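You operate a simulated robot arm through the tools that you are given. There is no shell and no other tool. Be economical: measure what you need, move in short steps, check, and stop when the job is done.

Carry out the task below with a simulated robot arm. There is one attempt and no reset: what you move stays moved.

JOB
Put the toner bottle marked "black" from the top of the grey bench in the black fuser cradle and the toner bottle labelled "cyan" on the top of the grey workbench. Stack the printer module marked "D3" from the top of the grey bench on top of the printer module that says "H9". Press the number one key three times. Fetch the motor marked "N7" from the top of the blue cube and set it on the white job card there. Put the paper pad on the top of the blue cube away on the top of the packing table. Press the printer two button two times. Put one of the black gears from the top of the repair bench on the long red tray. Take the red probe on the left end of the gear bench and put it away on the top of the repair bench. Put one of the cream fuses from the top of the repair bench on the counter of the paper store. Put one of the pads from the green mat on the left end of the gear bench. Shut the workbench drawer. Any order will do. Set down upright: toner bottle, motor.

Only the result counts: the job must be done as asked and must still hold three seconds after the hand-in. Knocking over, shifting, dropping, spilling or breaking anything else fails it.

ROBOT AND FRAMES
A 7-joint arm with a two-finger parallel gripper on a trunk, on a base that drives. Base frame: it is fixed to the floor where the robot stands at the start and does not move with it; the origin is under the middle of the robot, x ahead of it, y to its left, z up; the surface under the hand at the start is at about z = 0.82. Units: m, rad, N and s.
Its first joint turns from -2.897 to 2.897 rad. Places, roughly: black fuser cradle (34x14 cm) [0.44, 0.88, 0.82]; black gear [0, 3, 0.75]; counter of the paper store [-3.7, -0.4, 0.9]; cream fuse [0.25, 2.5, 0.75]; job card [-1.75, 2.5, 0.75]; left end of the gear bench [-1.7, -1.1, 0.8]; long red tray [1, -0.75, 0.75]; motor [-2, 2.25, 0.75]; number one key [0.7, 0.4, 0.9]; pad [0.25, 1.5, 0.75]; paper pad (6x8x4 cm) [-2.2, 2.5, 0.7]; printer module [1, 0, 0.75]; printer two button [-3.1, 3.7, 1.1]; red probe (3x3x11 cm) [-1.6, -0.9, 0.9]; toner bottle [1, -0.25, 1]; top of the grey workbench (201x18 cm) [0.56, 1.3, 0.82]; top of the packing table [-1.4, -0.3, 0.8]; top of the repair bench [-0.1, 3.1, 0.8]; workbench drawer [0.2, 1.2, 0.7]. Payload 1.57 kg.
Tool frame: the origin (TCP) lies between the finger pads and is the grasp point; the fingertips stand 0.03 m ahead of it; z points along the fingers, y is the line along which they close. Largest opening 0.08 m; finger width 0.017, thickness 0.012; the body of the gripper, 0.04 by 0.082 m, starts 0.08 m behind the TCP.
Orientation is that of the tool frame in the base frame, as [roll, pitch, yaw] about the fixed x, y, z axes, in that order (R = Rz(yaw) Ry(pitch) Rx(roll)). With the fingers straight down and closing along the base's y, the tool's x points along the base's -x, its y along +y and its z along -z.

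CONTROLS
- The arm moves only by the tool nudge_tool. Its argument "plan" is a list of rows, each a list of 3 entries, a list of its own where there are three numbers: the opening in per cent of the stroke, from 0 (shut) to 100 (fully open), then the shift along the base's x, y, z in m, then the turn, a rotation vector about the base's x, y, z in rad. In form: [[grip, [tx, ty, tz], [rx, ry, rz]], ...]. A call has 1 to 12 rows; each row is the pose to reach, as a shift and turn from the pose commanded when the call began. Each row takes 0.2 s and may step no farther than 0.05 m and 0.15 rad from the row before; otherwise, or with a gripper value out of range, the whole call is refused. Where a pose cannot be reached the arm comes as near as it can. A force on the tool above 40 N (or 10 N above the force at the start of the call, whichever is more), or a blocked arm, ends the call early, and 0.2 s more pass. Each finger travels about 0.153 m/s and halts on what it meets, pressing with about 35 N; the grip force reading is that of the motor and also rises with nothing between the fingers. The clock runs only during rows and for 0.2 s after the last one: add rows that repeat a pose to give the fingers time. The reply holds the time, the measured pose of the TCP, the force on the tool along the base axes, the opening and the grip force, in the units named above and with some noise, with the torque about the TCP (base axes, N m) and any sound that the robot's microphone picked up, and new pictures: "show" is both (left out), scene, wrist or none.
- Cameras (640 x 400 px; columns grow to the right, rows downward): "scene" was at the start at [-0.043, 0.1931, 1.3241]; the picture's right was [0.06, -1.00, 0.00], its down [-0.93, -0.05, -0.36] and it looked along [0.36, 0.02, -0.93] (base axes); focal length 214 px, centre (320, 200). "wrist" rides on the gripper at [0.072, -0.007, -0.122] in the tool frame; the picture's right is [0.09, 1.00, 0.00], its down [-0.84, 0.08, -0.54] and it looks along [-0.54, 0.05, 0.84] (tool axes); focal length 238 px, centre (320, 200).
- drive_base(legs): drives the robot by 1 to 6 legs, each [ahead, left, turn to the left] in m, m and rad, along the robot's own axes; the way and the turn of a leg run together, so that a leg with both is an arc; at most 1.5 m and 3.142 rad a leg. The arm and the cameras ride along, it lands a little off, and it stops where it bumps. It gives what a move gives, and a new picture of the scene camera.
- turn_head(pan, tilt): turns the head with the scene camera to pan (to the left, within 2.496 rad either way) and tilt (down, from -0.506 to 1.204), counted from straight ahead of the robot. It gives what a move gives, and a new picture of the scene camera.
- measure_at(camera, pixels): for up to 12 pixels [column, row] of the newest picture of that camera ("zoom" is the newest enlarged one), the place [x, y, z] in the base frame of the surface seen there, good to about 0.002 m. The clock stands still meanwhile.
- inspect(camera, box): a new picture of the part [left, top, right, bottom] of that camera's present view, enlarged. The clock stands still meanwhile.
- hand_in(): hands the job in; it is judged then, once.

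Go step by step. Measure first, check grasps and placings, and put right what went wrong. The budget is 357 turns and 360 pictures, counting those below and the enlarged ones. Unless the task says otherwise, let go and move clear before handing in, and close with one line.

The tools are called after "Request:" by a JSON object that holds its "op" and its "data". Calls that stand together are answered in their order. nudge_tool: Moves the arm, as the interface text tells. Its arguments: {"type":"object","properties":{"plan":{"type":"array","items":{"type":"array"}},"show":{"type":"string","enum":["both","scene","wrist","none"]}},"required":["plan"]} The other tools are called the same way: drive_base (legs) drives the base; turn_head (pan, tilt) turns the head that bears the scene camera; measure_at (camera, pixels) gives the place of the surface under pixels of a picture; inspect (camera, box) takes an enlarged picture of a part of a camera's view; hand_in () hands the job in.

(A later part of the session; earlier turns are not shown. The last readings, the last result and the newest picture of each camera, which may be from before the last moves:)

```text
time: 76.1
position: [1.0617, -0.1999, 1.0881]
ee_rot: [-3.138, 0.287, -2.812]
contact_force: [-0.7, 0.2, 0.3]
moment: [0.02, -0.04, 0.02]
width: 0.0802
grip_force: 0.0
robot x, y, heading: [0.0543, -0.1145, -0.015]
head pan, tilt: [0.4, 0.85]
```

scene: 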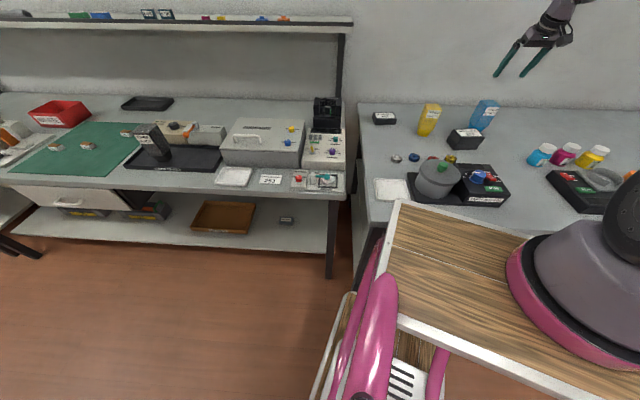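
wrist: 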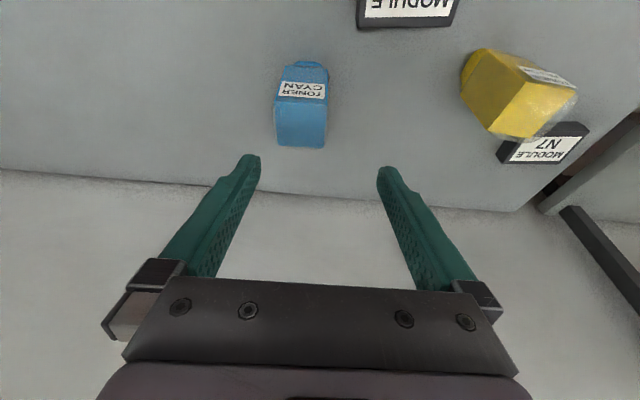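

Request:
{"op": "nudge_tool", "data": {"plan": [[100, [0.03, -0.003, 0], [0, 0, 0]], [100, [0.052, -0.005, -0.02], [0, 0, 0]], [100, [0.052, -0.005, -0.065], [0, 0, 0]], [100, [0.052, -0.005, -0.11], [0, 0, 0]]], "show": "both"}}

```text
time: 77.1
position: [1.1143, -0.2018, 0.9751]
ee_rot: [-3.138, 0.289, -2.813]
contact_force: [-0.3, 0.2, 1.0]
moment: [0.02, -0.02, -0.01]
width: 0.0798
grip_force: 0.0
robot x, y, heading: [0.0527, -0.1116, -0.007]
head pan, tilt: [0.4, 0.85]
```

scene: 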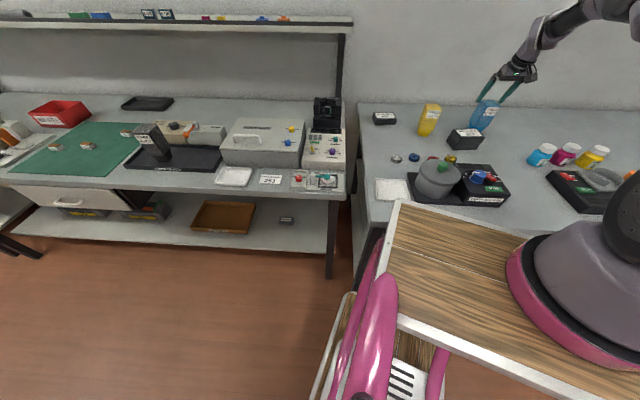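
wrist: 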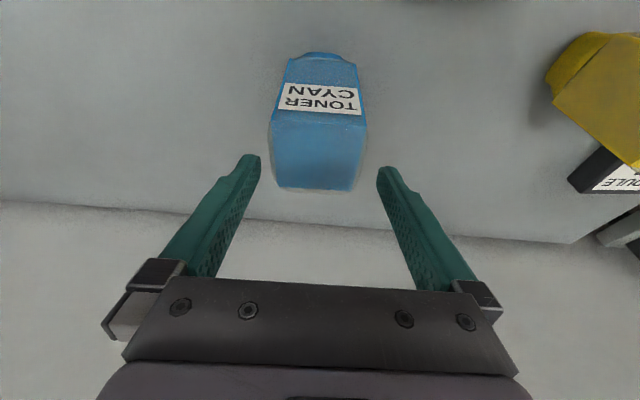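

Centred. Descend, grip and lift.

Request:
{"op": "nudge_tool", "data": {"plan": [[100, [0, -0.002, -0.035], [0, 0, 0]], [100, [0, -0.002, -0.055], [0, 0, 0]], [60, [0, -0.002, -0.055], [0, 0, 0]], [45, [0, -0.002, -0.055], [0, 0, 0]], [45, [0, -0.002, -0.055], [0, 0, 0]], [45, [0, -0.002, -0.02], [0, 0, 0]], [45, [0, 0, 0.02], [0, 0, 0]], [45, [0, 0, 0.06], [0, 0, 0]]], "show": "both"}}

```text
time: 78.9
position: [1.1186, -0.2068, 1.0352]
ee_rot: [-3.14, 0.284, -2.811]
contact_force: [0.9, 0.1, -2.8]
moment: [0.02, 0.0, -0.02]
width: 0.0617
grip_force: 34.6
robot x, y, heading: [0.0576, -0.1111, -0.011]
head pan, tilt: [0.4, 0.85]
```

scene: 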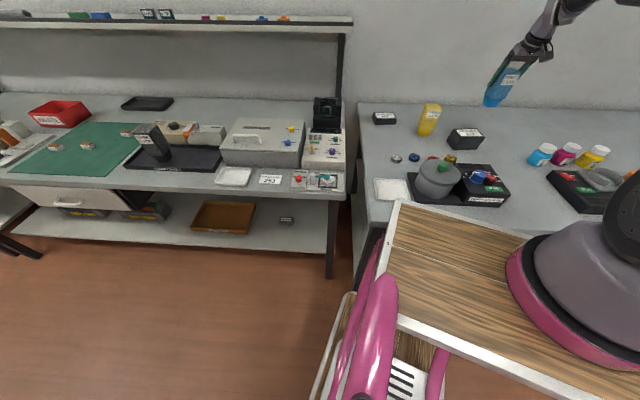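
wrist: 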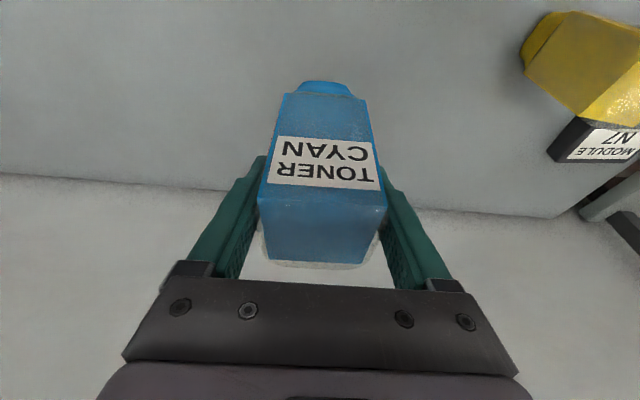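

Held. Retract and raise before driving.

Request:
{"op": "nudge_tool", "data": {"plan": [[45, [-0.035, 0, 0.03], [0, 0, 0]], [45, [-0.07, 0, 0.06], [0, 0, 0]], [45, [-0.11, 0, 0.08], [0, 0, 0]], [45, [-0.15, 0.01, 0.1], [0, 0, 0]], [45, [-0.19, 0.02, 0.12], [0, 0, 0]], [45, [-0.23, 0.03, 0.14], [0, 0, 0]], [45, [-0.27, 0.03, 0.15], [0, 0, 0]], [45, [-0.31, 0.03, 0.16], [0, 0, 0]], [45, [-0.35, 0.03, 0.16], [0, 0, 0]], [45, [-0.39, 0.03, 0.16], [0, 0, 0]]], "show": "none"}}

```text
time: 81.1
position: [0.7276, -0.1748, 1.1938]
ee_rot: [-3.139, 0.284, -2.812]
contact_force: [1.0, -0.2, -2.1]
moment: [0.02, 0.04, 0.02]
width: 0.0619
grip_force: 34.8
robot x, y, heading: [0.0537, -0.1178, -0.011]
head pan, tilt: [0.4, 0.85]
```

Request:
{"op": "drive_base", "data": {"legs": [[-0.2, 0, 0], [0, 0.86, 0], [0, 0, 0.27]]}}

```text
time: 87.9
position: [0.5307, 0.9079, 1.1952]
ee_rot: [-3.139, 0.287, -2.532]
contact_force: [-0.5, 0.0, -1.2]
moment: [0.0, 0.0, -0.01]
width: 0.0618
grip_force: 34.7
robot x, y, heading: [-0.1319, 0.7803, 0.275]
head pan, tilt: [0.4, 0.85]
```

scene: 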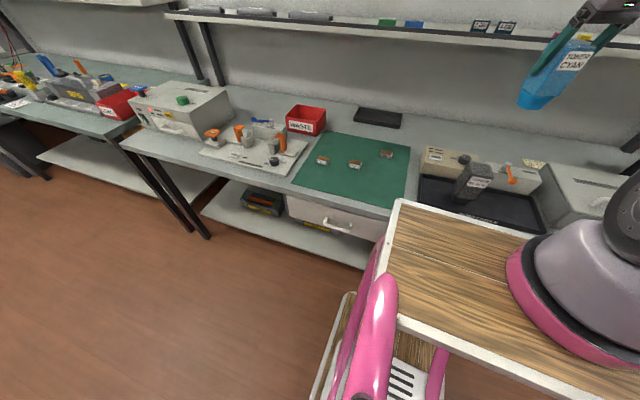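

Measure free surface behind the cradle devices.

Request:
{"op": "measure_at", "data": {"camera": "scene", "pixels": [[415, 130], [440, 135], [470, 140], [430, 120], [460, 125], [500, 145], [445, 152], [490, 160], [405, 118], [380, 115], [380, 150]]}}

Request:
{"op": "inspect", "data": {"camera": "scene", "box": [340, 80, 560, 217]}}

```text
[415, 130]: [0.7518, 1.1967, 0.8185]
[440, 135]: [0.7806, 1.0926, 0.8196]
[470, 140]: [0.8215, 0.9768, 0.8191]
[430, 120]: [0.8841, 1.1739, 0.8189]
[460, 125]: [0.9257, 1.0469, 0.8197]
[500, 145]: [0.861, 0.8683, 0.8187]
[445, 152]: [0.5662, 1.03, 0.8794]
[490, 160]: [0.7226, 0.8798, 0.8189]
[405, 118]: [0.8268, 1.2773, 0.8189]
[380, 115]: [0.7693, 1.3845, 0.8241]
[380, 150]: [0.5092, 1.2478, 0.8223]
```

```text
2.91 times, centred on (450, 148) of scene
```

zoom: 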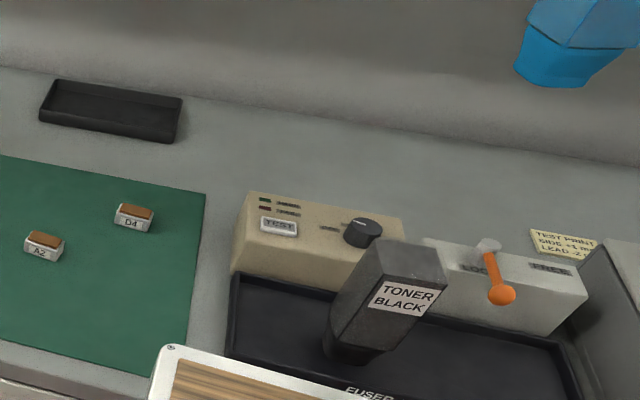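

Request:
{"op": "measure_at", "data": {"camera": "zoom", "pixels": [[262, 196], [320, 203], [380, 213], [430, 241], [270, 188], [330, 196], [400, 210], [480, 240], [560, 255]]}}

```text
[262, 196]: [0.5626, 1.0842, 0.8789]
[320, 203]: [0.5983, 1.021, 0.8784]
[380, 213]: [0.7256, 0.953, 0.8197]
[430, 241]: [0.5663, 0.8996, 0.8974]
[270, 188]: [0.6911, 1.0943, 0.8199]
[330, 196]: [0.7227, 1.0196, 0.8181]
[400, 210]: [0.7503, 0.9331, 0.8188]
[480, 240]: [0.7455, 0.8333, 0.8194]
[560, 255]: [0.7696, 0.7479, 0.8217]
```

Spot chosen: (0.66,1.062), mid-strip behind the tan device (its back is ~7 cm nearer). Carry the bottle there, stop just above.

Request:
{"op": "nudge_tool", "data": {"plan": [[45, [0.03, 0.035, 0], [0, 0, -0.07]], [45, [0.06, 0.07, 0], [0, 0, -0.14]], [45, [0.09, 0.105, 0], [0, 0, -0.22]], [45, [0.115, 0.14, 0], [0, 0, -0.29]], [45, [0.129, 0.154, -0.04], [0, 0, -0.29]], [45, [0.129, 0.154, -0.085], [0, 0, -0.29]], [45, [0.129, 0.154, -0.13], [0, 0, -0.29]], [45, [0.129, 0.154, -0.175], [0, 0, -0.29]], [45, [0.129, 0.154, -0.22], [0, 0, -0.29]], [45, [0.129, 0.154, -0.255], [0, 0, -0.29]], [45, [0.129, 0.154, -0.255], [0, 0, -0.29]]]}}

Request:
{"op": "inspect", "data": {"camera": "scene", "box": [360, 60, 540, 180]}}

```text
time: 90.3
position: [0.6642, 1.065, 0.9392]
ee_rot: [-3.137, 0.286, -2.823]
contact_force: [0.2, 0.6, -1.6]
moment: [-0.02, -0.02, 0.0]
width: 0.0618
grip_force: 35.0
robot x, y, heading: [-0.1324, 0.7807, 0.27]
head pan, tilt: [0.4, 0.85]
```

scene: 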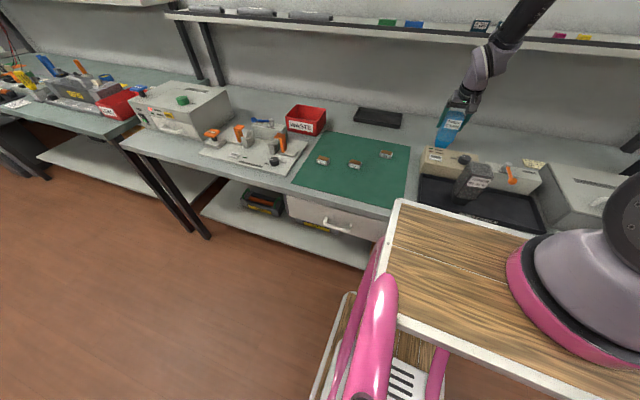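
wrist: 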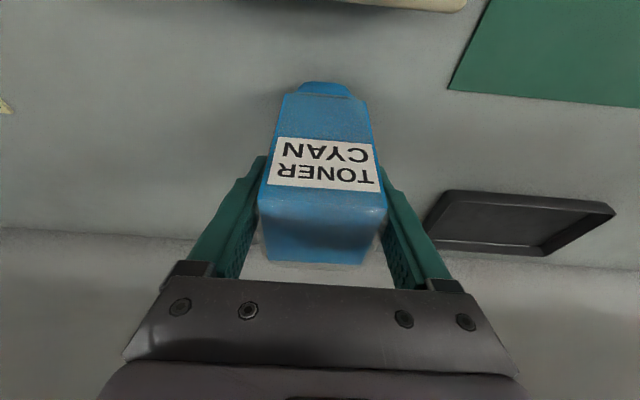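

```text
3.33 times, centred on (450, 120) of scene
```

zoom: 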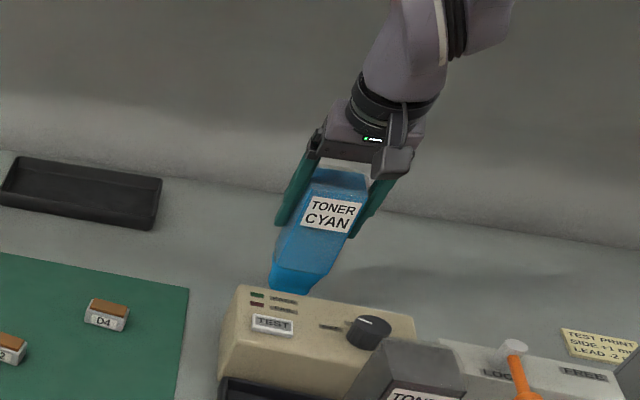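

Clear all round. Lower to contact.

Request:
{"op": "nudge_tool", "data": {"plan": [[45, [0, 0, -0.012], [0, 0, 0]], [45, [0, 0, -0.016], [0, 0, 0]], [45, [0, 0, -0.019], [0, 0, 0]], [45, [0, 0, -0.0205], [0, 0, 0]]], "show": "none"}}

```text
time: 91.3
position: [0.66, 1.0641, 0.9196]
ee_rot: [-3.138, 0.286, -2.82]
contact_force: [-0.5, -0.5, -1.7]
moment: [0.0, 0.0, -0.01]
width: 0.0617
grip_force: 34.7
robot x, y, heading: [-0.1356, 0.7828, 0.269]
head pan, tilt: [0.4, 0.85]
```

Request:
{"op": "nudge_tool", "data": {"plan": [[45, [0, 0, -0.0015], [0, 0, 0]], [45, [0, 0, -0.003], [0, 0, 0]], [45, [0, 0, -0.0045], [0, 0, 0]]], "show": "none"}}

```text
time: 92.1
position: [0.661, 1.0637, 0.9175]
ee_rot: [-3.139, 0.29, -2.822]
contact_force: [-3.5, -2.6, 30.0]
moment: [0.33, 0.64, 0.17]
width: 0.0622
grip_force: 34.9
robot x, y, heading: [-0.128, 0.7803, 0.266]
head pan, tilt: [0.4, 0.85]
```

Firm contact. Ease off, release and withdraw.

Request:
{"op": "nudge_tool", "data": {"plan": [[45, [0, 0, 0.002], [0, 0, 0]], [70, [0, 0, 0.002], [0, 0, 0]], [95, [0, 0, 0.002], [0, 0, 0]], [95, [-0.008, -0.003, 0.03], [0, 0, 0]], [95, [-0.02, -0.008, 0.075], [0, 0, 0]], [95, [-0.03, -0.012, 0.12], [0, 0, 0]], [95, [-0.07, -0.02, 0.14], [0, 0, 0]]]}}

Request:
{"op": "inspect", "data": {"camera": "scene", "box": [360, 60, 540, 200]}}

Request:
{"op": "inspect", "data": {"camera": "scene", "box": [280, 120, 420, 210]}}

Request:
{"op": "measure_at", "data": {"camera": "zoom", "pixels": [[190, 175], [185, 190], [340, 195], [335, 210], [478, 142], [475, 155], [175, 165], [205, 170]]}}

```text
time: 93.7
position: [0.5887, 1.0412, 1.053]
ee_rot: [-3.137, 0.284, -2.823]
contact_force: [0.2, -0.2, -0.9]
moment: [0.01, 0.02, -0.02]
width: 0.0761
grip_force: 0.0
robot x, y, heading: [-0.1326, 0.7826, 0.274]
head pan, tilt: [0.4, 0.85]
```

scene: 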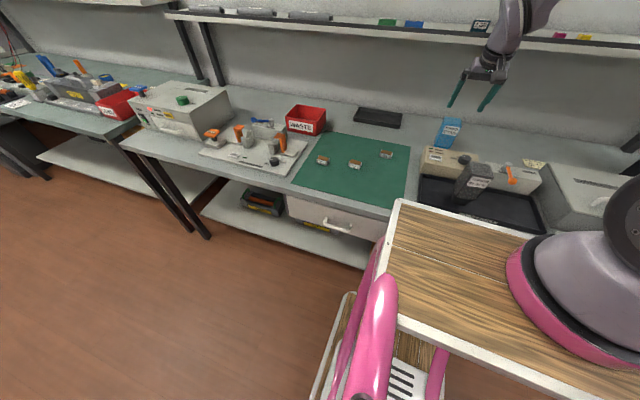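
wrist: 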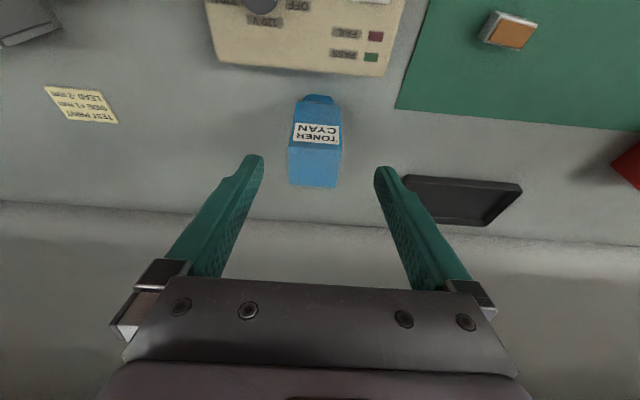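

```text
2.86 times, centred on (450, 130) of scene
```

zoom: 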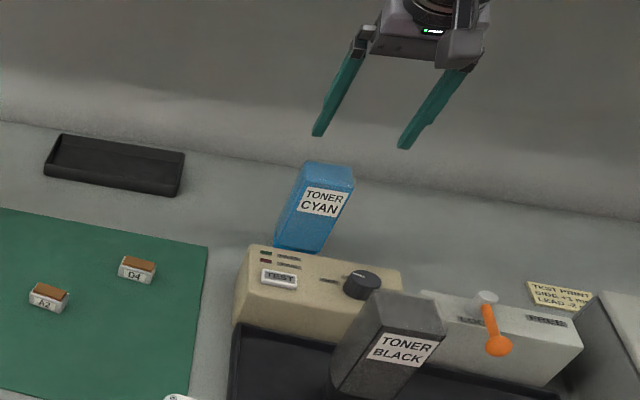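

```text
4.44 times, centred on (350, 165) of scene
```

zoom: 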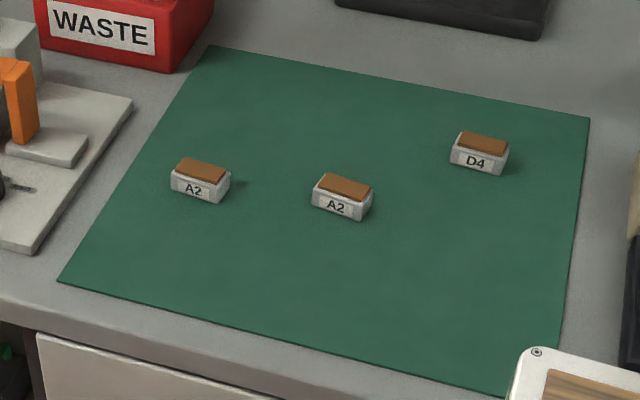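

```text
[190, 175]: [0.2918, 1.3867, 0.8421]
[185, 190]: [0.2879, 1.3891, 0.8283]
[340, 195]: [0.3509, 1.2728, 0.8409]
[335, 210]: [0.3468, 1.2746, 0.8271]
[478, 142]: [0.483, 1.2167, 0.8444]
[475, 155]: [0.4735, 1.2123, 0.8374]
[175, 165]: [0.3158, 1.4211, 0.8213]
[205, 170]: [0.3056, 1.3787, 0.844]
```

Cyan stands on the workbench. Next take the middle A2 pad (zoom (343,190)); measure it.

Request:
{"op": "inspect", "data": {"camera": "scene", "box": [340, 150, 372, 170]}}

Request:
{"op": "measure_at", "data": {"camera": "zoom", "pixels": [[218, 135], [405, 200], [370, 255], [180, 195], [300, 200], [190, 225], [300, 280], [395, 250]]}}

```text
16.00 times, centred on (356, 160) of scene
```

zoom: 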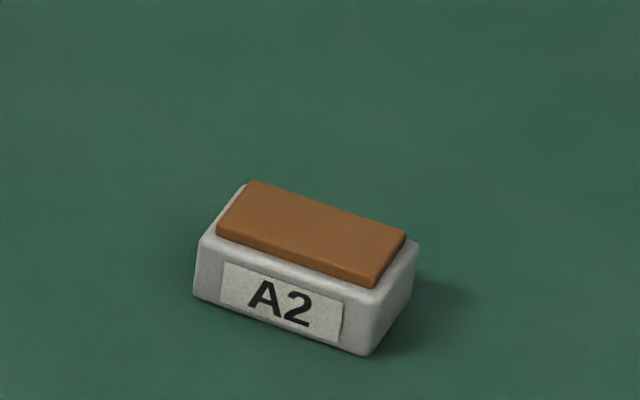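

```text
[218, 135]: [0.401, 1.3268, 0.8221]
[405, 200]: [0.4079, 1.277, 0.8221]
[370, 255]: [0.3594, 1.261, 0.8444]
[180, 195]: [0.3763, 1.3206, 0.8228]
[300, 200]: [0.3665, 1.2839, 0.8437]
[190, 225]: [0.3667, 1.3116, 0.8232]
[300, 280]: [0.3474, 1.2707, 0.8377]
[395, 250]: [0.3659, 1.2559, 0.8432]
```

Request:
{"op": "measure_at", "data": {"camera": "zoom", "pixels": [[250, 187], [399, 234], [370, 278], [222, 230], [310, 232]]}}

```text
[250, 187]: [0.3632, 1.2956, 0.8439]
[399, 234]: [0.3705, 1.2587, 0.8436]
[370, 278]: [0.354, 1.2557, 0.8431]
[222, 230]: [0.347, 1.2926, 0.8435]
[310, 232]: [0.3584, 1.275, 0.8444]
```

Pad centre (0.359,1.276), top z 0.844, yaw ~0.2. Untilt and hover over it.

Request:
{"op": "nudge_tool", "data": {"plan": [[95, [-0.03, 0.03, 0.02], [-0.022, 0.067, 0]], [95, [-0.06, 0.06, 0.02], [-0.045, 0.135, 0]], [95, [-0.09, 0.09, 0.02], [-0.067, 0.2, 0]], [95, [-0.12, 0.12, 0.02], [-0.089, 0.27, 0]], [95, [-0.15, 0.15, 0.02], [-0.089, 0.27, 0]], [95, [-0.18, 0.18, 0], [-0.089, 0.27, 0]], [95, [-0.205, 0.21, -0.02], [-0.089, 0.27, 0]], [95, [-0.23, 0.2345, -0.053], [-0.089, 0.27, 0]]], "show": "none"}}

Request:
{"op": "nudge_tool", "data": {"plan": [[95, [0, 0, -0.02], [0, 0, -0.06]], [95, [0, 0, -0.05], [0, 0, -0.124]], [95, [0, 0, -0.05], [0, 0, -0.124]]], "show": "wrist"}}

```text
time: 95.5
position: [0.3608, 1.2787, 0.9986]
ee_rot: [-3.14, 0.002, -2.822]
contact_force: [1.5, -0.3, -0.2]
moment: [0.04, 0.03, 0.0]
width: 0.0761
grip_force: 0.0
robot x, y, heading: [-0.1299, 0.7818, 0.271]
head pan, tilt: [0.4, 0.85]
```

```text
time: 96.3
position: [0.3618, 1.2784, 0.9511]
ee_rot: [-3.14, 0.001, -2.948]
contact_force: [-0.4, -0.9, 0.5]
moment: [0.0, 0.02, 0.0]
width: 0.0761
grip_force: 0.1
robot x, y, heading: [-0.1326, 0.7792, 0.269]
head pan, tilt: [0.4, 0.85]
```

wrist: 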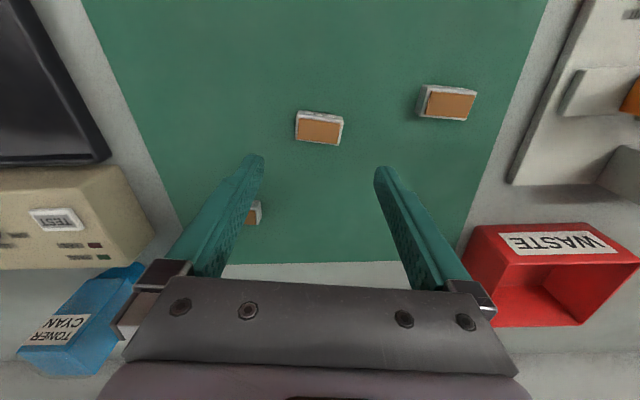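

Request:
{"op": "measure_at", "data": {"camera": "wrist", "pixels": [[301, 119], [340, 123], [336, 142], [299, 137], [320, 130]]}}

```text
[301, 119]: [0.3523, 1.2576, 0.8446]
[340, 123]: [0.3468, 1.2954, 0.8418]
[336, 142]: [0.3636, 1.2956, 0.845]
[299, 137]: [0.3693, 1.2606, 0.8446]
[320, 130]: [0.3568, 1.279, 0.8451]
```

Request:
{"op": "nudge_tool", "data": {"plan": [[95, [-0.003, -0.001, -0.04], [0, 0, -0.04]], [95, [-0.003, -0.001, -0.08], [0, 0, -0.04]], [95, [-0.003, -0.001, -0.097], [0, 0, -0.04]], [60, [-0.003, -0.001, -0.097], [0, 0, -0.04]], [30, [-0.003, -0.001, -0.097], [0, 0, -0.04]], [30, [-0.003, -0.001, -0.097], [0, 0, -0.04]], [30, [-0.003, -0.001, -0.05], [0, 0, -0.04]], [30, [-0.003, -0.001, 0], [0, 0, -0.04]]], "show": "wrist"}}

```text
time: 98.1
position: [0.3569, 1.2746, 0.9523]
ee_rot: [-3.138, 0.001, -2.983]
contact_force: [-0.7, -0.5, -0.4]
moment: [-0.02, 0.02, -0.03]
width: 0.0443
grip_force: 34.5
robot x, y, heading: [-0.1282, 0.7806, 0.27]
head pan, tilt: [0.4, 0.85]
```

wrist: 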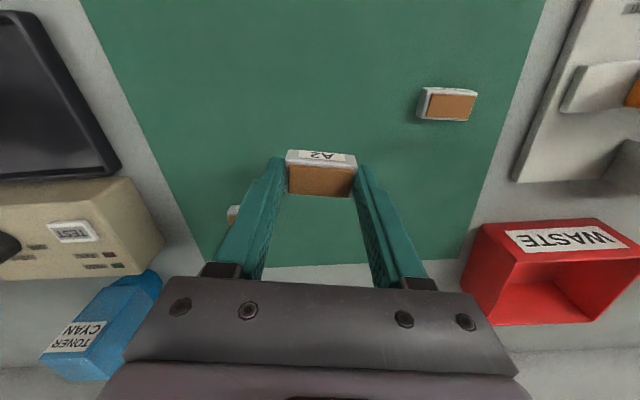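

Pad held. Raise and bring the arm to the front for travel.

Request:
{"op": "nudge_tool", "data": {"plan": [[30, [0, 0, 0.05], [0, 0, 0]], [30, [0, 0, 0.1], [0, 0, 0]], [30, [0, 0, 0.15], [0, 0, 0]], [30, [0.01, -0.04, 0.17], [0, 0, 0]], [30, [0.02, -0.08, 0.18], [0, 0, 0]], [30, [0.03, -0.12, 0.19], [0, 0, 0]], [30, [0.04, -0.16, 0.2], [0, 0, 0]], [30, [0.05, -0.2, 0.2], [0, 0, 0]], [30, [0.06, -0.24, 0.2], [0, 0, 0]], [30, [0.07, -0.28, 0.2], [0, 0, 0]], [30, [0.08, -0.32, 0.2], [0, 0, 0]]], "show": "none"}}

Request:
{"op": "turn_head", "data": {"pan": -1.2, "tilt": 0.6}}

```text
time: 100.5
position: [0.4378, 0.9549, 1.1509]
ee_rot: [-3.139, 0.0, -2.984]
contact_force: [-0.2, 0.0, -0.3]
moment: [-0.04, -0.02, -0.03]
width: 0.0441
grip_force: 35.0
robot x, y, heading: [-0.1329, 0.7821, 0.271]
head pan, tilt: [0.4, 0.85]
```

```text
time: 102.1
position: [0.4389, 0.955, 1.1509]
ee_rot: [-3.14, 0.001, -2.985]
contact_force: [-0.6, -0.6, -0.4]
moment: [0.0, -0.01, -0.01]
width: 0.0445
grip_force: 35.0
robot x, y, heading: [-0.1321, 0.7795, 0.267]
head pan, tilt: [-1.201, 0.6]
```

scene: 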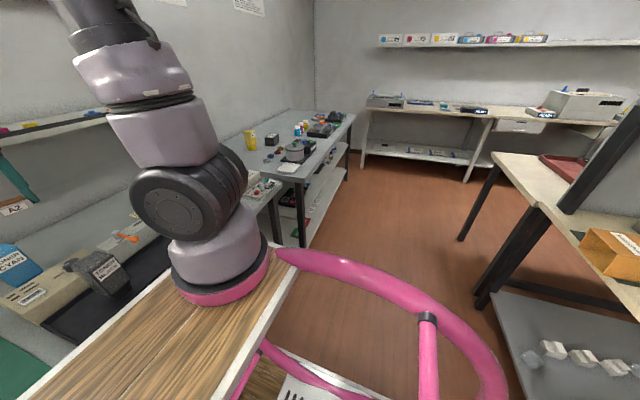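

Request:
{"op": "measure_at", "data": {"camera": "scene", "pixels": [[497, 155], [545, 205], [355, 115], [300, 178], [370, 108], [600, 125], [570, 170], [460, 240], [480, 300], [350, 180], [475, 180], [590, 300]]}}

Request:
{"op": "inspect", "data": {"camera": "scene", "box": [340, 70, 640, 260]}}

```text
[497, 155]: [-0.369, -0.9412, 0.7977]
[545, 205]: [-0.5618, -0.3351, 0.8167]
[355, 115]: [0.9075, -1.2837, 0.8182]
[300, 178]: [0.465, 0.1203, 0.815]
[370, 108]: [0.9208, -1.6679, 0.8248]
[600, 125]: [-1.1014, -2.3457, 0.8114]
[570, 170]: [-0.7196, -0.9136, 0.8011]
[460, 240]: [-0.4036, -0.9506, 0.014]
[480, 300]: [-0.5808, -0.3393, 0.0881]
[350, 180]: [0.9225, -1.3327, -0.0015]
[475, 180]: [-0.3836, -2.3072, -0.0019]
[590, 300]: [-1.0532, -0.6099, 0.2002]
```

```text
2.11 times, centred on (490, 165) of scene
```

zoom: 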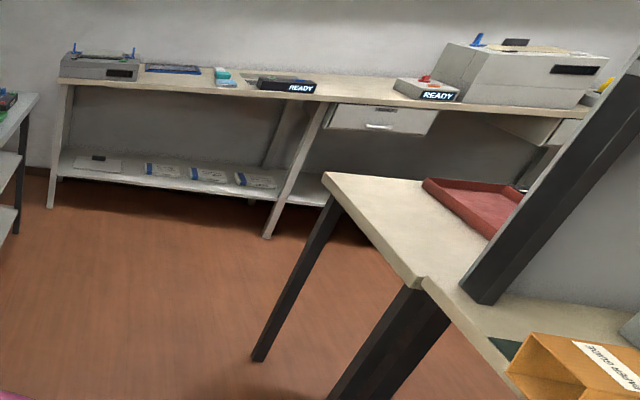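

Island corner is (-0.37,-0.94); grey bench edge recedes from (0.47,0.12) to (0.91,-1.28). I'll drive through the gap with heading 0.

Request:
{"op": "drive_base", "data": {"legs": [[0, 0, -0.268], [0.1, -1.05, 0], [0.22, -0.75, 0]]}}

```text
time: 112.4
position: [0.7656, -1.0226, 1.1521]
ee_rot: [-3.141, 0.002, 3.023]
contact_force: [0.2, -0.8, 0.0]
moment: [0.01, 0.0, -0.03]
width: 0.0445
grip_force: 35.0
robot x, y, heading: [0.1688, -1.036, -0.002]
head pan, tilt: [-1.201, 0.6]
```

scene: 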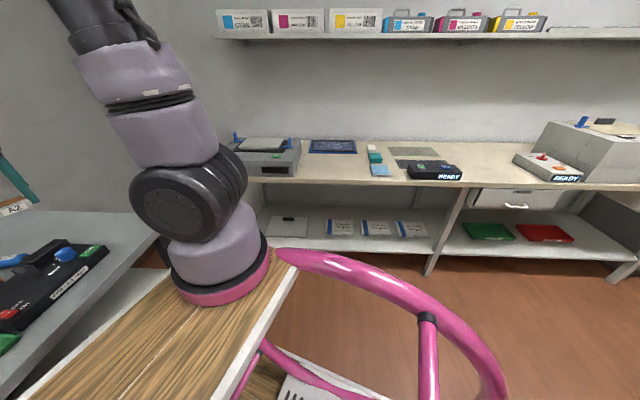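

Request:
{"op": "measure_at", "data": {"camera": "scene", "pixels": [[260, 180], [455, 186], [630, 188], [425, 275], [250, 265], [610, 280]]}}

Request:
{"op": "turn_head", "data": {"pan": -2.2, "tilt": 0.6}}

```text
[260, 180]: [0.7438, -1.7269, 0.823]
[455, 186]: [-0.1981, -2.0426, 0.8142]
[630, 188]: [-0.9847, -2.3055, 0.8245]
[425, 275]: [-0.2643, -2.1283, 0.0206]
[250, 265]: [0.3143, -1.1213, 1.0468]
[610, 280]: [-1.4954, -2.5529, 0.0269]
```

```text
time: 113.6
position: [0.7664, -1.0226, 1.1507]
ee_rot: [-3.139, 0.003, 3.026]
contact_force: [0.5, -1.4, 0.3]
moment: [0.01, 0.0, 0.01]
width: 0.0444
grip_force: 35.3
robot x, y, heading: [0.1692, -1.0347, -0.003]
head pan, tilt: [-2.201, 0.6]
```

scene: 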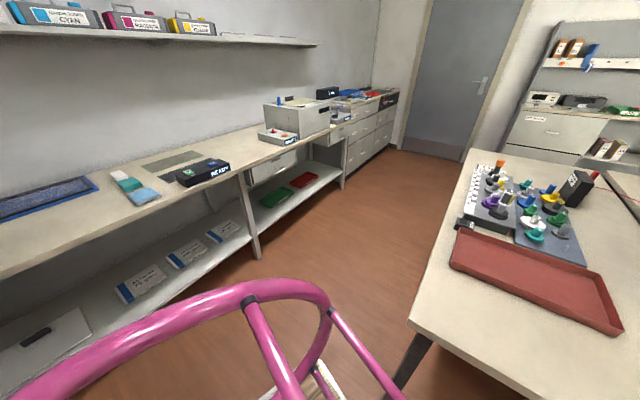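

Request:
{"op": "measure_at", "data": {"camera": "scene", "pixels": [[412, 316], [440, 240], [462, 190], [480, 152], [575, 175], [500, 160], [590, 200], [455, 250], [400, 150], [600, 330], [400, 370], [350, 165]]}}

Request:
{"op": "inspect", "data": {"camera": "scene", "box": [400, 100, 640, 260]}}

```text
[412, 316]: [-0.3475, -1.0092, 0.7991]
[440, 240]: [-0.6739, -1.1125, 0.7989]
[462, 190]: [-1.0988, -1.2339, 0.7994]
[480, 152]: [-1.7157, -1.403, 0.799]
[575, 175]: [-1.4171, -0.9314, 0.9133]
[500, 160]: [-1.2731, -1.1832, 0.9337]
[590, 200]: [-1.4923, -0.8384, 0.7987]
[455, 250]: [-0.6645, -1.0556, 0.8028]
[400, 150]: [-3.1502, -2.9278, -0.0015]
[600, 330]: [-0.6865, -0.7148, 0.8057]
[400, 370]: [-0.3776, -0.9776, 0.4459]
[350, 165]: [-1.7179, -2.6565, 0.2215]
```

```text
2.50 times, centred on (520, 180) of scene
```

zoom: 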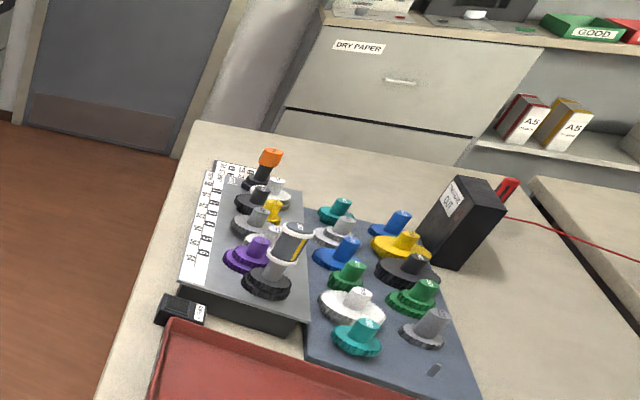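

The gear bench front edge runs (-0.35,-1.01)→(-1.72,-1.40). I'll rotate in the open area near (0.2,-1.25) to heading 1.85, then slide left along the aisle.

Request:
{"op": "drive_base", "data": {"legs": [[0.03, -0.22, 0], [0, 0, 1.85], [-0.13, 0, 0]]}}

```text
time: 120.9
position: [0.0143, -0.8281, 1.1513]
ee_rot: [-3.139, 0.003, -1.305]
contact_force: [0.3, 0.1, -0.7]
moment: [-0.02, -0.01, 0.01]
width: 0.0445
grip_force: 35.1
robot x, y, heading: [0.2452, -1.3784, 1.951]
head pan, tilt: [-2.201, 0.6]
```

scene: 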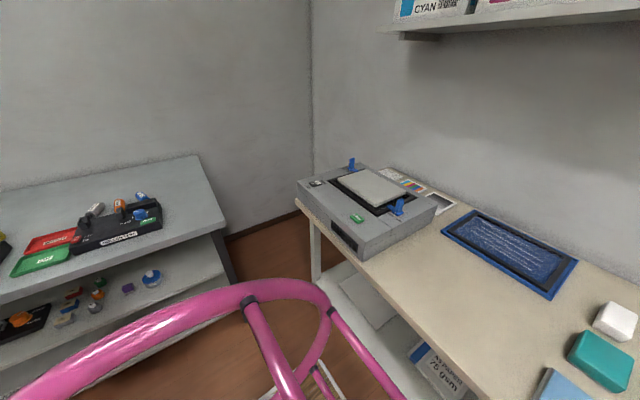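

Heading came out 1.951; correct by -0.1 and slide left 1.75 m.

Request:
{"op": "drive_base", "data": {"legs": [[0, 0, -0.1], [0, 0.9, 0]]}}

Request:
{"op": "turn_head", "data": {"pan": 0.6, "tilt": 0.6}}

```text
time: 126.1
position: [-0.783, -1.0462, 1.1512]
ee_rot: [-3.139, 0.002, -1.418]
contact_force: [-1.0, -0.7, 0.8]
moment: [0.05, -0.05, 0.01]
width: 0.0445
grip_force: 34.6
robot x, y, heading: [-0.6114, -1.6167, 1.837]
head pan, tilt: [-2.201, 0.6]
```

scene: 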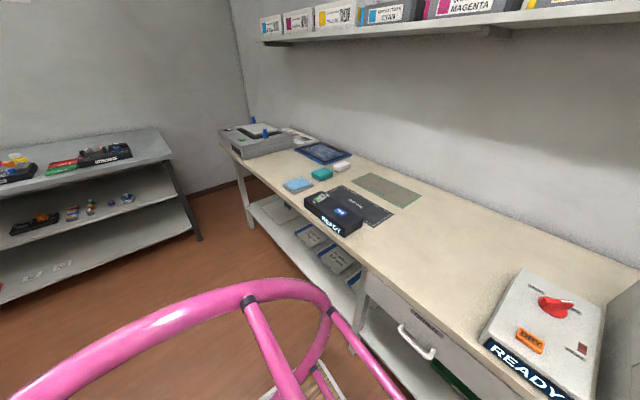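

```text
time: 128.6
position: [-0.7833, -1.0463, 1.1499]
ee_rot: [-3.14, 0.002, -1.419]
contact_force: [0.1, -0.6, -0.3]
moment: [0.01, -0.03, -0.01]
width: 0.0446
grip_force: 35.3
robot x, y, heading: [-0.6144, -1.6187, 1.839]
head pan, tilt: [0.6, 0.6]
```

scene: 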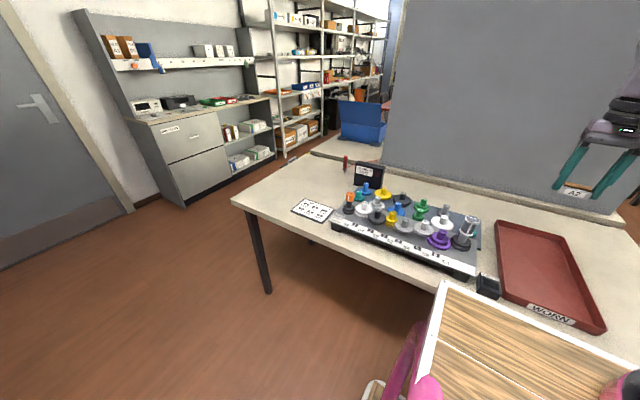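

Good view of the gear bench left end. Slide left another 0.6 m.

Request:
{"op": "drive_base", "data": {"legs": [[0, 0.6, 0]]}}

Request:
{"op": "turn_head", "data": {"pan": 0.3, "tilt": 0.75}}

```text
time: 132.0
position: [-1.3585, -1.2019, 1.1516]
ee_rot: [-3.14, 0.002, -1.423]
contact_force: [-0.6, -0.4, -0.4]
moment: [-0.01, -0.02, -0.01]
width: 0.0446
grip_force: 35.2
robot x, y, heading: [-1.1928, -1.771, 1.831]
head pan, tilt: [0.6, 0.6]
```

scene: 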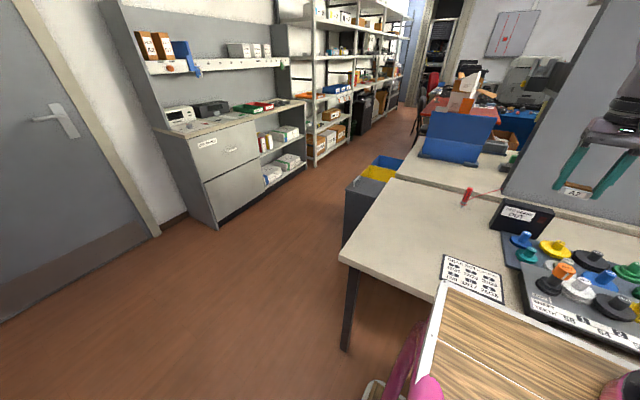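

```text
time: 132.8
position: [-1.3598, -1.2023, 1.1517]
ee_rot: [-3.14, 0.002, -1.424]
contact_force: [0.4, 0.2, 0.2]
moment: [0.0, -0.04, -0.01]
width: 0.0443
grip_force: 35.6
robot x, y, heading: [-1.1895, -1.7741, 1.834]
head pan, tilt: [0.3, 0.75]
```

scene: 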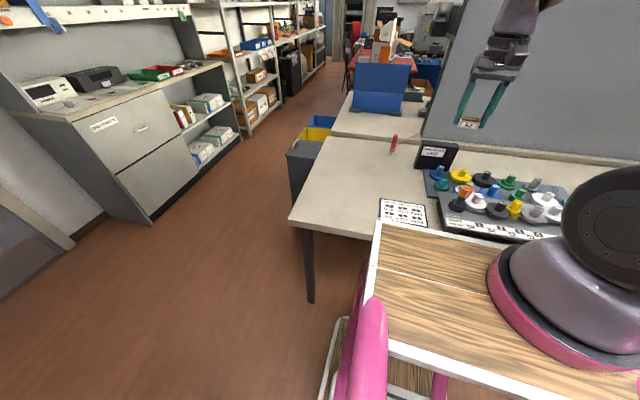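

The red probe is at (394,143). Zoom and measure it plus the free left end.

Request:
{"op": "inspect", "data": {"camera": "scene", "box": [360, 110, 480, 185]}}

Request:
{"op": "measure_at", "data": {"camera": "zoom", "pixels": [[180, 135], [175, 175], [172, 225], [190, 190], [185, 150], [290, 150], [380, 190], [480, 200], [400, 260], [120, 200], [60, 300], [170, 300]]}}

Request:
{"op": "measure_at", "data": {"camera": "scene", "pixels": [[290, 222], [335, 140], [350, 180], [330, 200], [350, 232], [390, 205], [425, 205], [380, 225]]}}

```text
5.33 times, centred on (420, 148) of scene
```

zoom: 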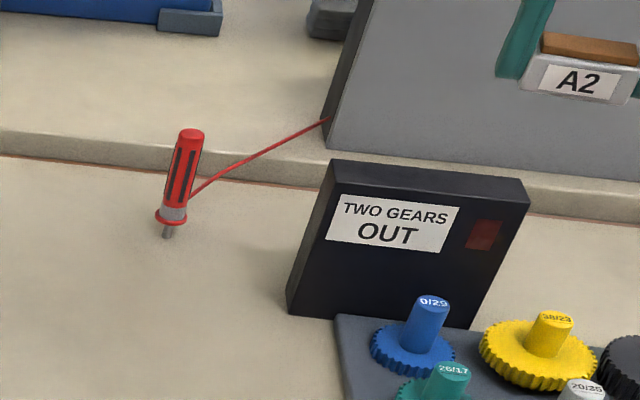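

```text
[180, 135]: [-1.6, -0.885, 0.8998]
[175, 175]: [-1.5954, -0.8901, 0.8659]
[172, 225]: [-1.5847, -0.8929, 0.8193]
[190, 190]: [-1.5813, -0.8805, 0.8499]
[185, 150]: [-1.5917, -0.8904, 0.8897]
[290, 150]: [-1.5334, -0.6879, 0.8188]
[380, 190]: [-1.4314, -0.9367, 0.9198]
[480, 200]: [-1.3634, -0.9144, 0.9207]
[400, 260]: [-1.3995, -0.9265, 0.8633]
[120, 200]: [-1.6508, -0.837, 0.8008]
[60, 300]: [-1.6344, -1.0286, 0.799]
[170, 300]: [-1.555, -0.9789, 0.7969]
```

```text
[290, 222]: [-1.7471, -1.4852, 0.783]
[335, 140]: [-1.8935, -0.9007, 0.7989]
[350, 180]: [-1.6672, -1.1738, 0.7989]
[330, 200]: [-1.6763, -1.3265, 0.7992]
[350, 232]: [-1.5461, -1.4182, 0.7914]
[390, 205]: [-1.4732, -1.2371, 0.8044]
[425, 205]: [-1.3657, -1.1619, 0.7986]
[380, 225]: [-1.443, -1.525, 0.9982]
```

Spot for the pad: (-1.67,-1.17), table z 0.799. Carry and lower.

Request:
{"op": "nudge_tool", "data": {"plan": [[30, [-0.04, 0.005, 0], [0, 0, 0]], [30, [-0.08, 0.01, -0.02], [0, 0, 0]], [30, [-0.12, 0.015, -0.04], [0, 0, 0]], [30, [-0.16, 0.02, -0.06], [0, 0, 0]], [30, [-0.2, 0.025, -0.08], [0, 0, 0]], [30, [-0.24, 0.03, -0.1], [0, 0, 0]], [30, [-0.28, 0.03, -0.12], [0, 0, 0]], [30, [-0.31, 0.03, -0.15], [0, 0, 0]], [30, [-0.31, 0.03, -0.2], [0, 0, 0]], [30, [-0.31, 0.03, -0.245], [0, 0, 0]], [30, [-0.31, 0.03, -0.285], [0, 0, 0]], [30, [-0.31, 0.03, -0.31], [0, 0, 0]]], "show": "wrist"}}

```text
time: 135.4
position: [-1.6672, -1.172, 0.8442]
ee_rot: [-3.138, 0.001, -1.422]
contact_force: [0.1, 0.1, -0.1]
moment: [-0.01, 0.02, -0.02]
width: 0.0445
grip_force: 34.9
robot x, y, heading: [-1.1955, -1.7739, 1.832]
head pan, tilt: [0.3, 0.75]
```

wrist: 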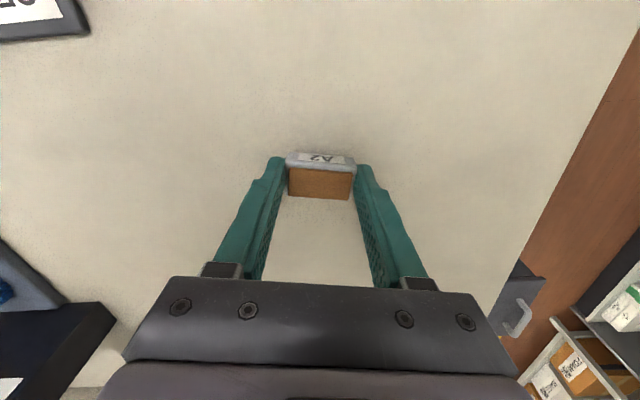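

Request:
{"op": "nudge_tool", "data": {"plan": [[30, [0, 0, -0.008], [0, 0, 0]], [30, [0, 0, -0.011], [0, 0, 0]], [30, [0, 0, -0.013], [0, 0, 0]], [30, [0, 0, -0.0145], [0, 0, 0]]], "show": "none"}}

```text
time: 136.5
position: [-1.6687, -1.1712, 0.8298]
ee_rot: [3.141, 0.002, -1.423]
contact_force: [5.2, -3.3, 13.1]
moment: [-0.1, -0.12, -0.01]
width: 0.0443
grip_force: 35.0
robot x, y, heading: [-1.1888, -1.7769, 1.832]
head pan, tilt: [0.3, 0.75]
stopped in row 4: the force on the tool passed its limit at 41 N (the readings are from after the stop); the commanded pose is now the measured one
```

Pad is on the table. Release, rise and look.

Request:
{"op": "nudge_tool", "data": {"plan": [[30, [0, 0, 0.001], [0, 0, 0]], [60, [0, 0, 0.001], [0, 0, 0]], [90, [0, 0, 0.001], [0, 0, 0]], [90, [0, 0, 0.04], [0, 0, 0]], [90, [0, 0, 0.09], [0, 0, 0]], [90, [0, 0, 0.14], [0, 0, 0]], [90, [0, 0, 0.19], [0, 0, 0]]], "show": "both"}}

```text
time: 138.1
position: [-1.6706, -1.1756, 1.0181]
ee_rot: [-3.139, 0.003, -1.423]
contact_force: [-0.5, 1.3, 0.8]
moment: [0.0, -0.06, 0.01]
width: 0.0723
grip_force: 0.0
robot x, y, heading: [-1.1895, -1.7745, 1.837]
head pan, tilt: [0.3, 0.75]
```

scene: 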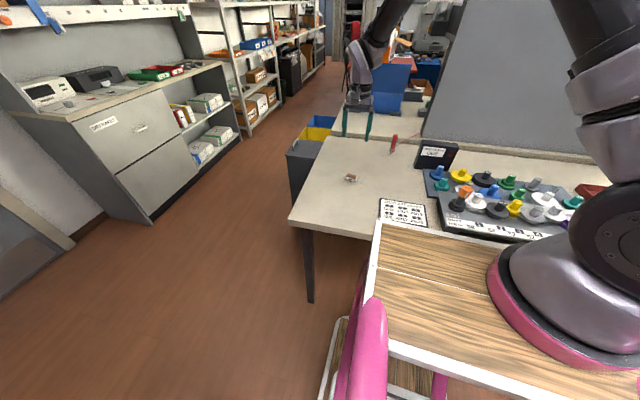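
wrist: 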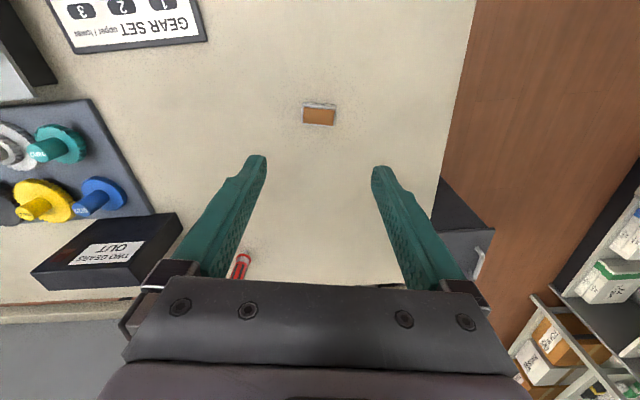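

Pad placed. Now the probe at (-1.59,-0.888) is ~0.97 m away: yaw the tool radially, tilt 0.3 outward and hover over it.

Request:
{"op": "nudge_tool", "data": {"plan": [[90, [0.02, 0.04, 0.02], [0, 0, 0.1]], [90, [0.03, 0.08, 0.02], [0, 0, 0.2]], [90, [0.04, 0.12, 0.02], [0, 0, 0.276]]], "show": "none"}}

Request:
{"op": "nudge_tool", "data": {"plan": [[90, [0.01, 0.03, 0], [0.09, 0.04, 0]], [90, [0.02, 0.07, 0], [0.18, 0.08, 0]], [90, [0.03, 0.11, 0], [0.273, 0.123, 0]], [90, [0.04, 0.14, 0], [0.273, 0.123, 0]]], "show": "both"}}

```text
time: 138.9
position: [-1.629, -1.0563, 1.0393]
ee_rot: [-3.141, 0.004, -1.144]
contact_force: [-0.5, -0.2, 0.3]
moment: [0.08, -0.08, 0.03]
width: 0.0724
grip_force: 0.1
robot x, y, heading: [-1.1898, -1.7727, 1.84]
head pan, tilt: [0.3, 0.75]
```

```text
time: 139.9
position: [-1.5905, -0.9121, 1.0392]
ee_rot: [-3.141, 0.304, -1.145]
contact_force: [-0.1, 0.0, 0.2]
moment: [0.05, -0.01, -0.02]
width: 0.0721
grip_force: 0.0
robot x, y, heading: [-1.1916, -1.7732, 1.829]
head pan, tilt: [0.3, 0.75]
```

scene: 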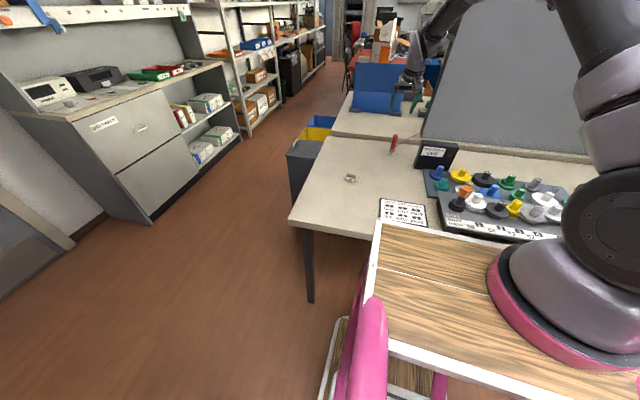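
wrist: 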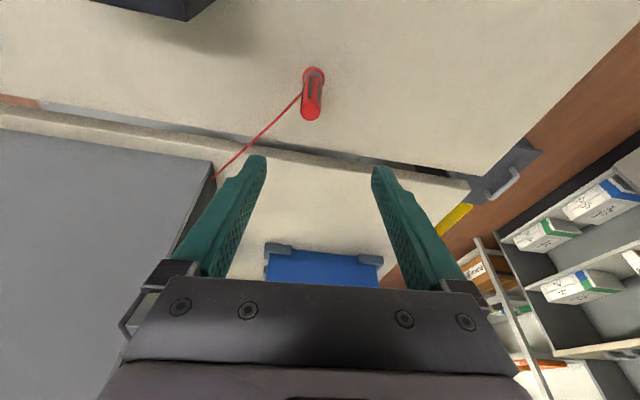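

Request:
{"op": "measure_at", "data": {"camera": "wrist", "pixels": [[311, 112], [318, 78], [313, 95], [211, 182], [205, 165], [190, 230], [305, 90]]}}

```text
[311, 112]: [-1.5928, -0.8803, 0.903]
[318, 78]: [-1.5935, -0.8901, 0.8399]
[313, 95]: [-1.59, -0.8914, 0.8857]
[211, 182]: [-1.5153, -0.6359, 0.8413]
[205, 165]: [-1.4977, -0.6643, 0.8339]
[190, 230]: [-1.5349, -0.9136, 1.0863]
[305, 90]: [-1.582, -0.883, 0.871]
```

Probe axis (-1.590,-0.884). Descend around it and grip.

Request:
{"op": "nudge_tool", "data": {"plan": [[90, [0, 0.015, -0.04], [0, 0, 0]], [90, [0, 0.025, -0.085], [0, 0, 0]], [90, [0, 0.028, -0.13], [0, 0, 0]], [90, [0, 0.028, -0.169], [0, 0, 0]]], "show": "wrist"}}

```text
time: 140.9
position: [-1.5896, -0.8831, 0.8701]
ee_rot: [-3.141, 0.302, -1.148]
contact_force: [0.0, -0.5, 1.2]
moment: [0.02, 0.01, -0.02]
width: 0.0722
grip_force: 0.0
robot x, y, heading: [-1.1951, -1.7722, 1.832]
head pan, tilt: [0.3, 0.75]
```

wrist: 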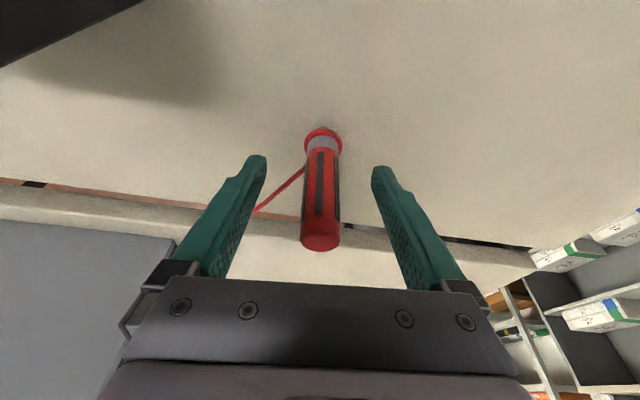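

Request:
{"op": "nudge_tool", "data": {"plan": [[60, [0, 0, 0], [0, 0, 0]], [30, [0, 0, 0], [0, 0, 0]], [15, [0, 0, 0], [0, 0, 0]], [15, [0, 0, 0], [0, 0, 0]], [15, [0, 0, 0.03], [0, 0, 0]], [15, [0.01, -0.02, 0.07], [0, 0, 0]]], "show": "both"}}

```text
time: 142.3
position: [-1.5771, -0.9033, 0.939]
ee_rot: [-3.14, 0.302, -1.148]
contact_force: [-0.5, -0.1, -1.0]
moment: [-0.01, 0.02, -0.01]
width: 0.0218
grip_force: 34.7
robot x, y, heading: [-1.1938, -1.774, 1.83]
head pan, tilt: [0.3, 0.75]
```

scene: 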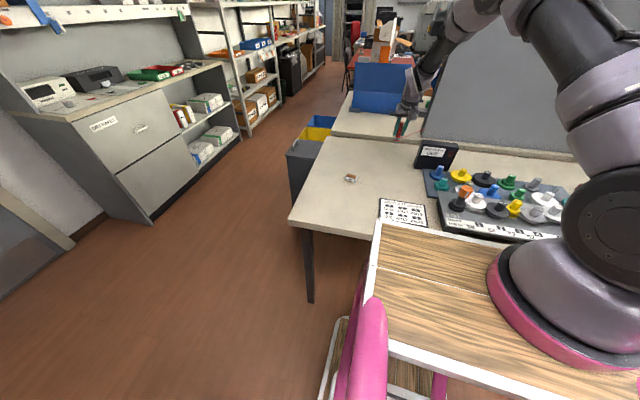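
wrist: 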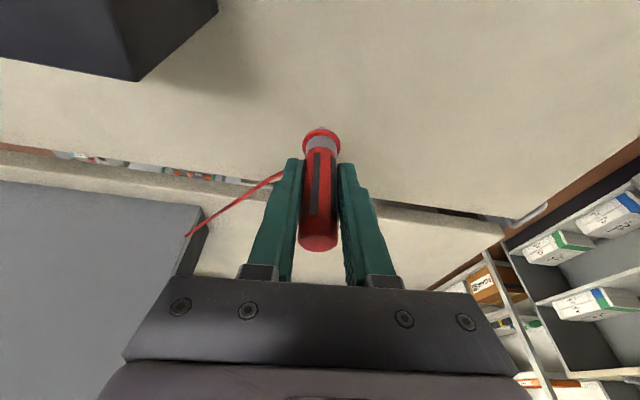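

Probe held. Raise and retract over the bench, away from the meter.

Request:
{"op": "nudge_tool", "data": {"plan": [[15, [0, -0.01, 0.045], [0, 0, 0]], [15, [0, -0.02, 0.09], [0, 0, 0]], [15, [0, -0.03, 0.135], [0, 0, 0]], [15, [0.01, -0.06, 0.17], [0, 0, 0]], [15, [0.03, -0.1, 0.19], [0, 0, 0]], [15, [0.055, -0.135, 0.21], [0, 0, 0]], [15, [0.08, -0.17, 0.23], [0, 0, 0]], [15, [0.11, -0.205, 0.24], [0, 0, 0]], [15, [0.145, -0.235, 0.25], [0, 0, 0]], [15, [0.185, -0.26, 0.25], [0, 0, 0]], [15, [0.225, -0.285, 0.25], [0, 0, 0]]], "show": "none"}}

Request:
{"op": "drive_base", "data": {"legs": [[0, -0.9, 0], [0, -0.62, 0]]}}

```text
time: 144.7
position: [-1.3521, -1.1854, 1.1893]
ee_rot: [-3.141, 0.301, -1.145]
contact_force: [0.1, -0.1, -0.4]
moment: [-0.01, -0.01, 0.02]
width: 0.0214
grip_force: 34.1
robot x, y, heading: [-1.19, -1.7745, 1.839]
head pan, tilt: [0.3, 0.75]
```

```text
time: 152.6
position: [0.1451, -0.7973, 1.1918]
ee_rot: [-3.14, 0.302, -1.157]
contact_force: [0.3, 0.8, -0.6]
moment: [-0.01, -0.01, -0.01]
width: 0.0208
grip_force: 34.2
robot x, y, heading: [0.2986, -1.3885, 1.824]
head pan, tilt: [0.3, 0.75]
```

scene: 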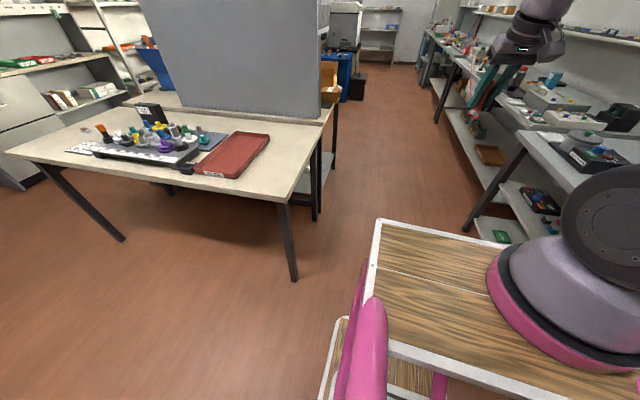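

Facing up the aisle between island and benches. Drive ahead along it.

Request:
{"op": "drive_base", "data": {"legs": [[0, -0.05, 0.066], [1.3, 0, 0], [1.3, 0, 0]]}}

```text
time: 165.7
position: [-0.6691, 1.6471, 1.191]
ee_rot: [-3.141, 0.304, -1.081]
contact_force: [-0.3, -0.1, -0.4]
moment: [0.0, -0.01, -0.01]
width: 0.0211
grip_force: 34.3
robot x, y, heading: [-0.474, 1.0688, 1.9]
head pan, tilt: [0.3, 0.75]
```

scene: 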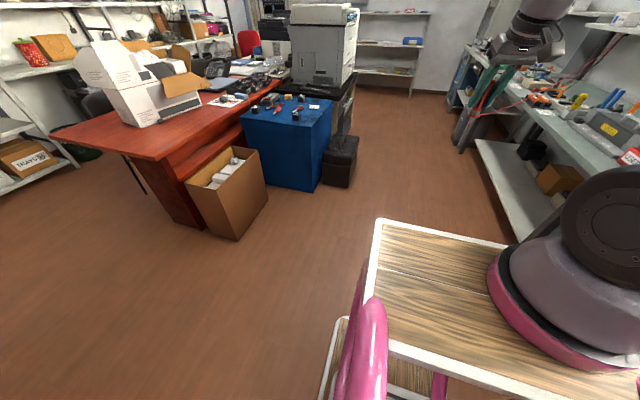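

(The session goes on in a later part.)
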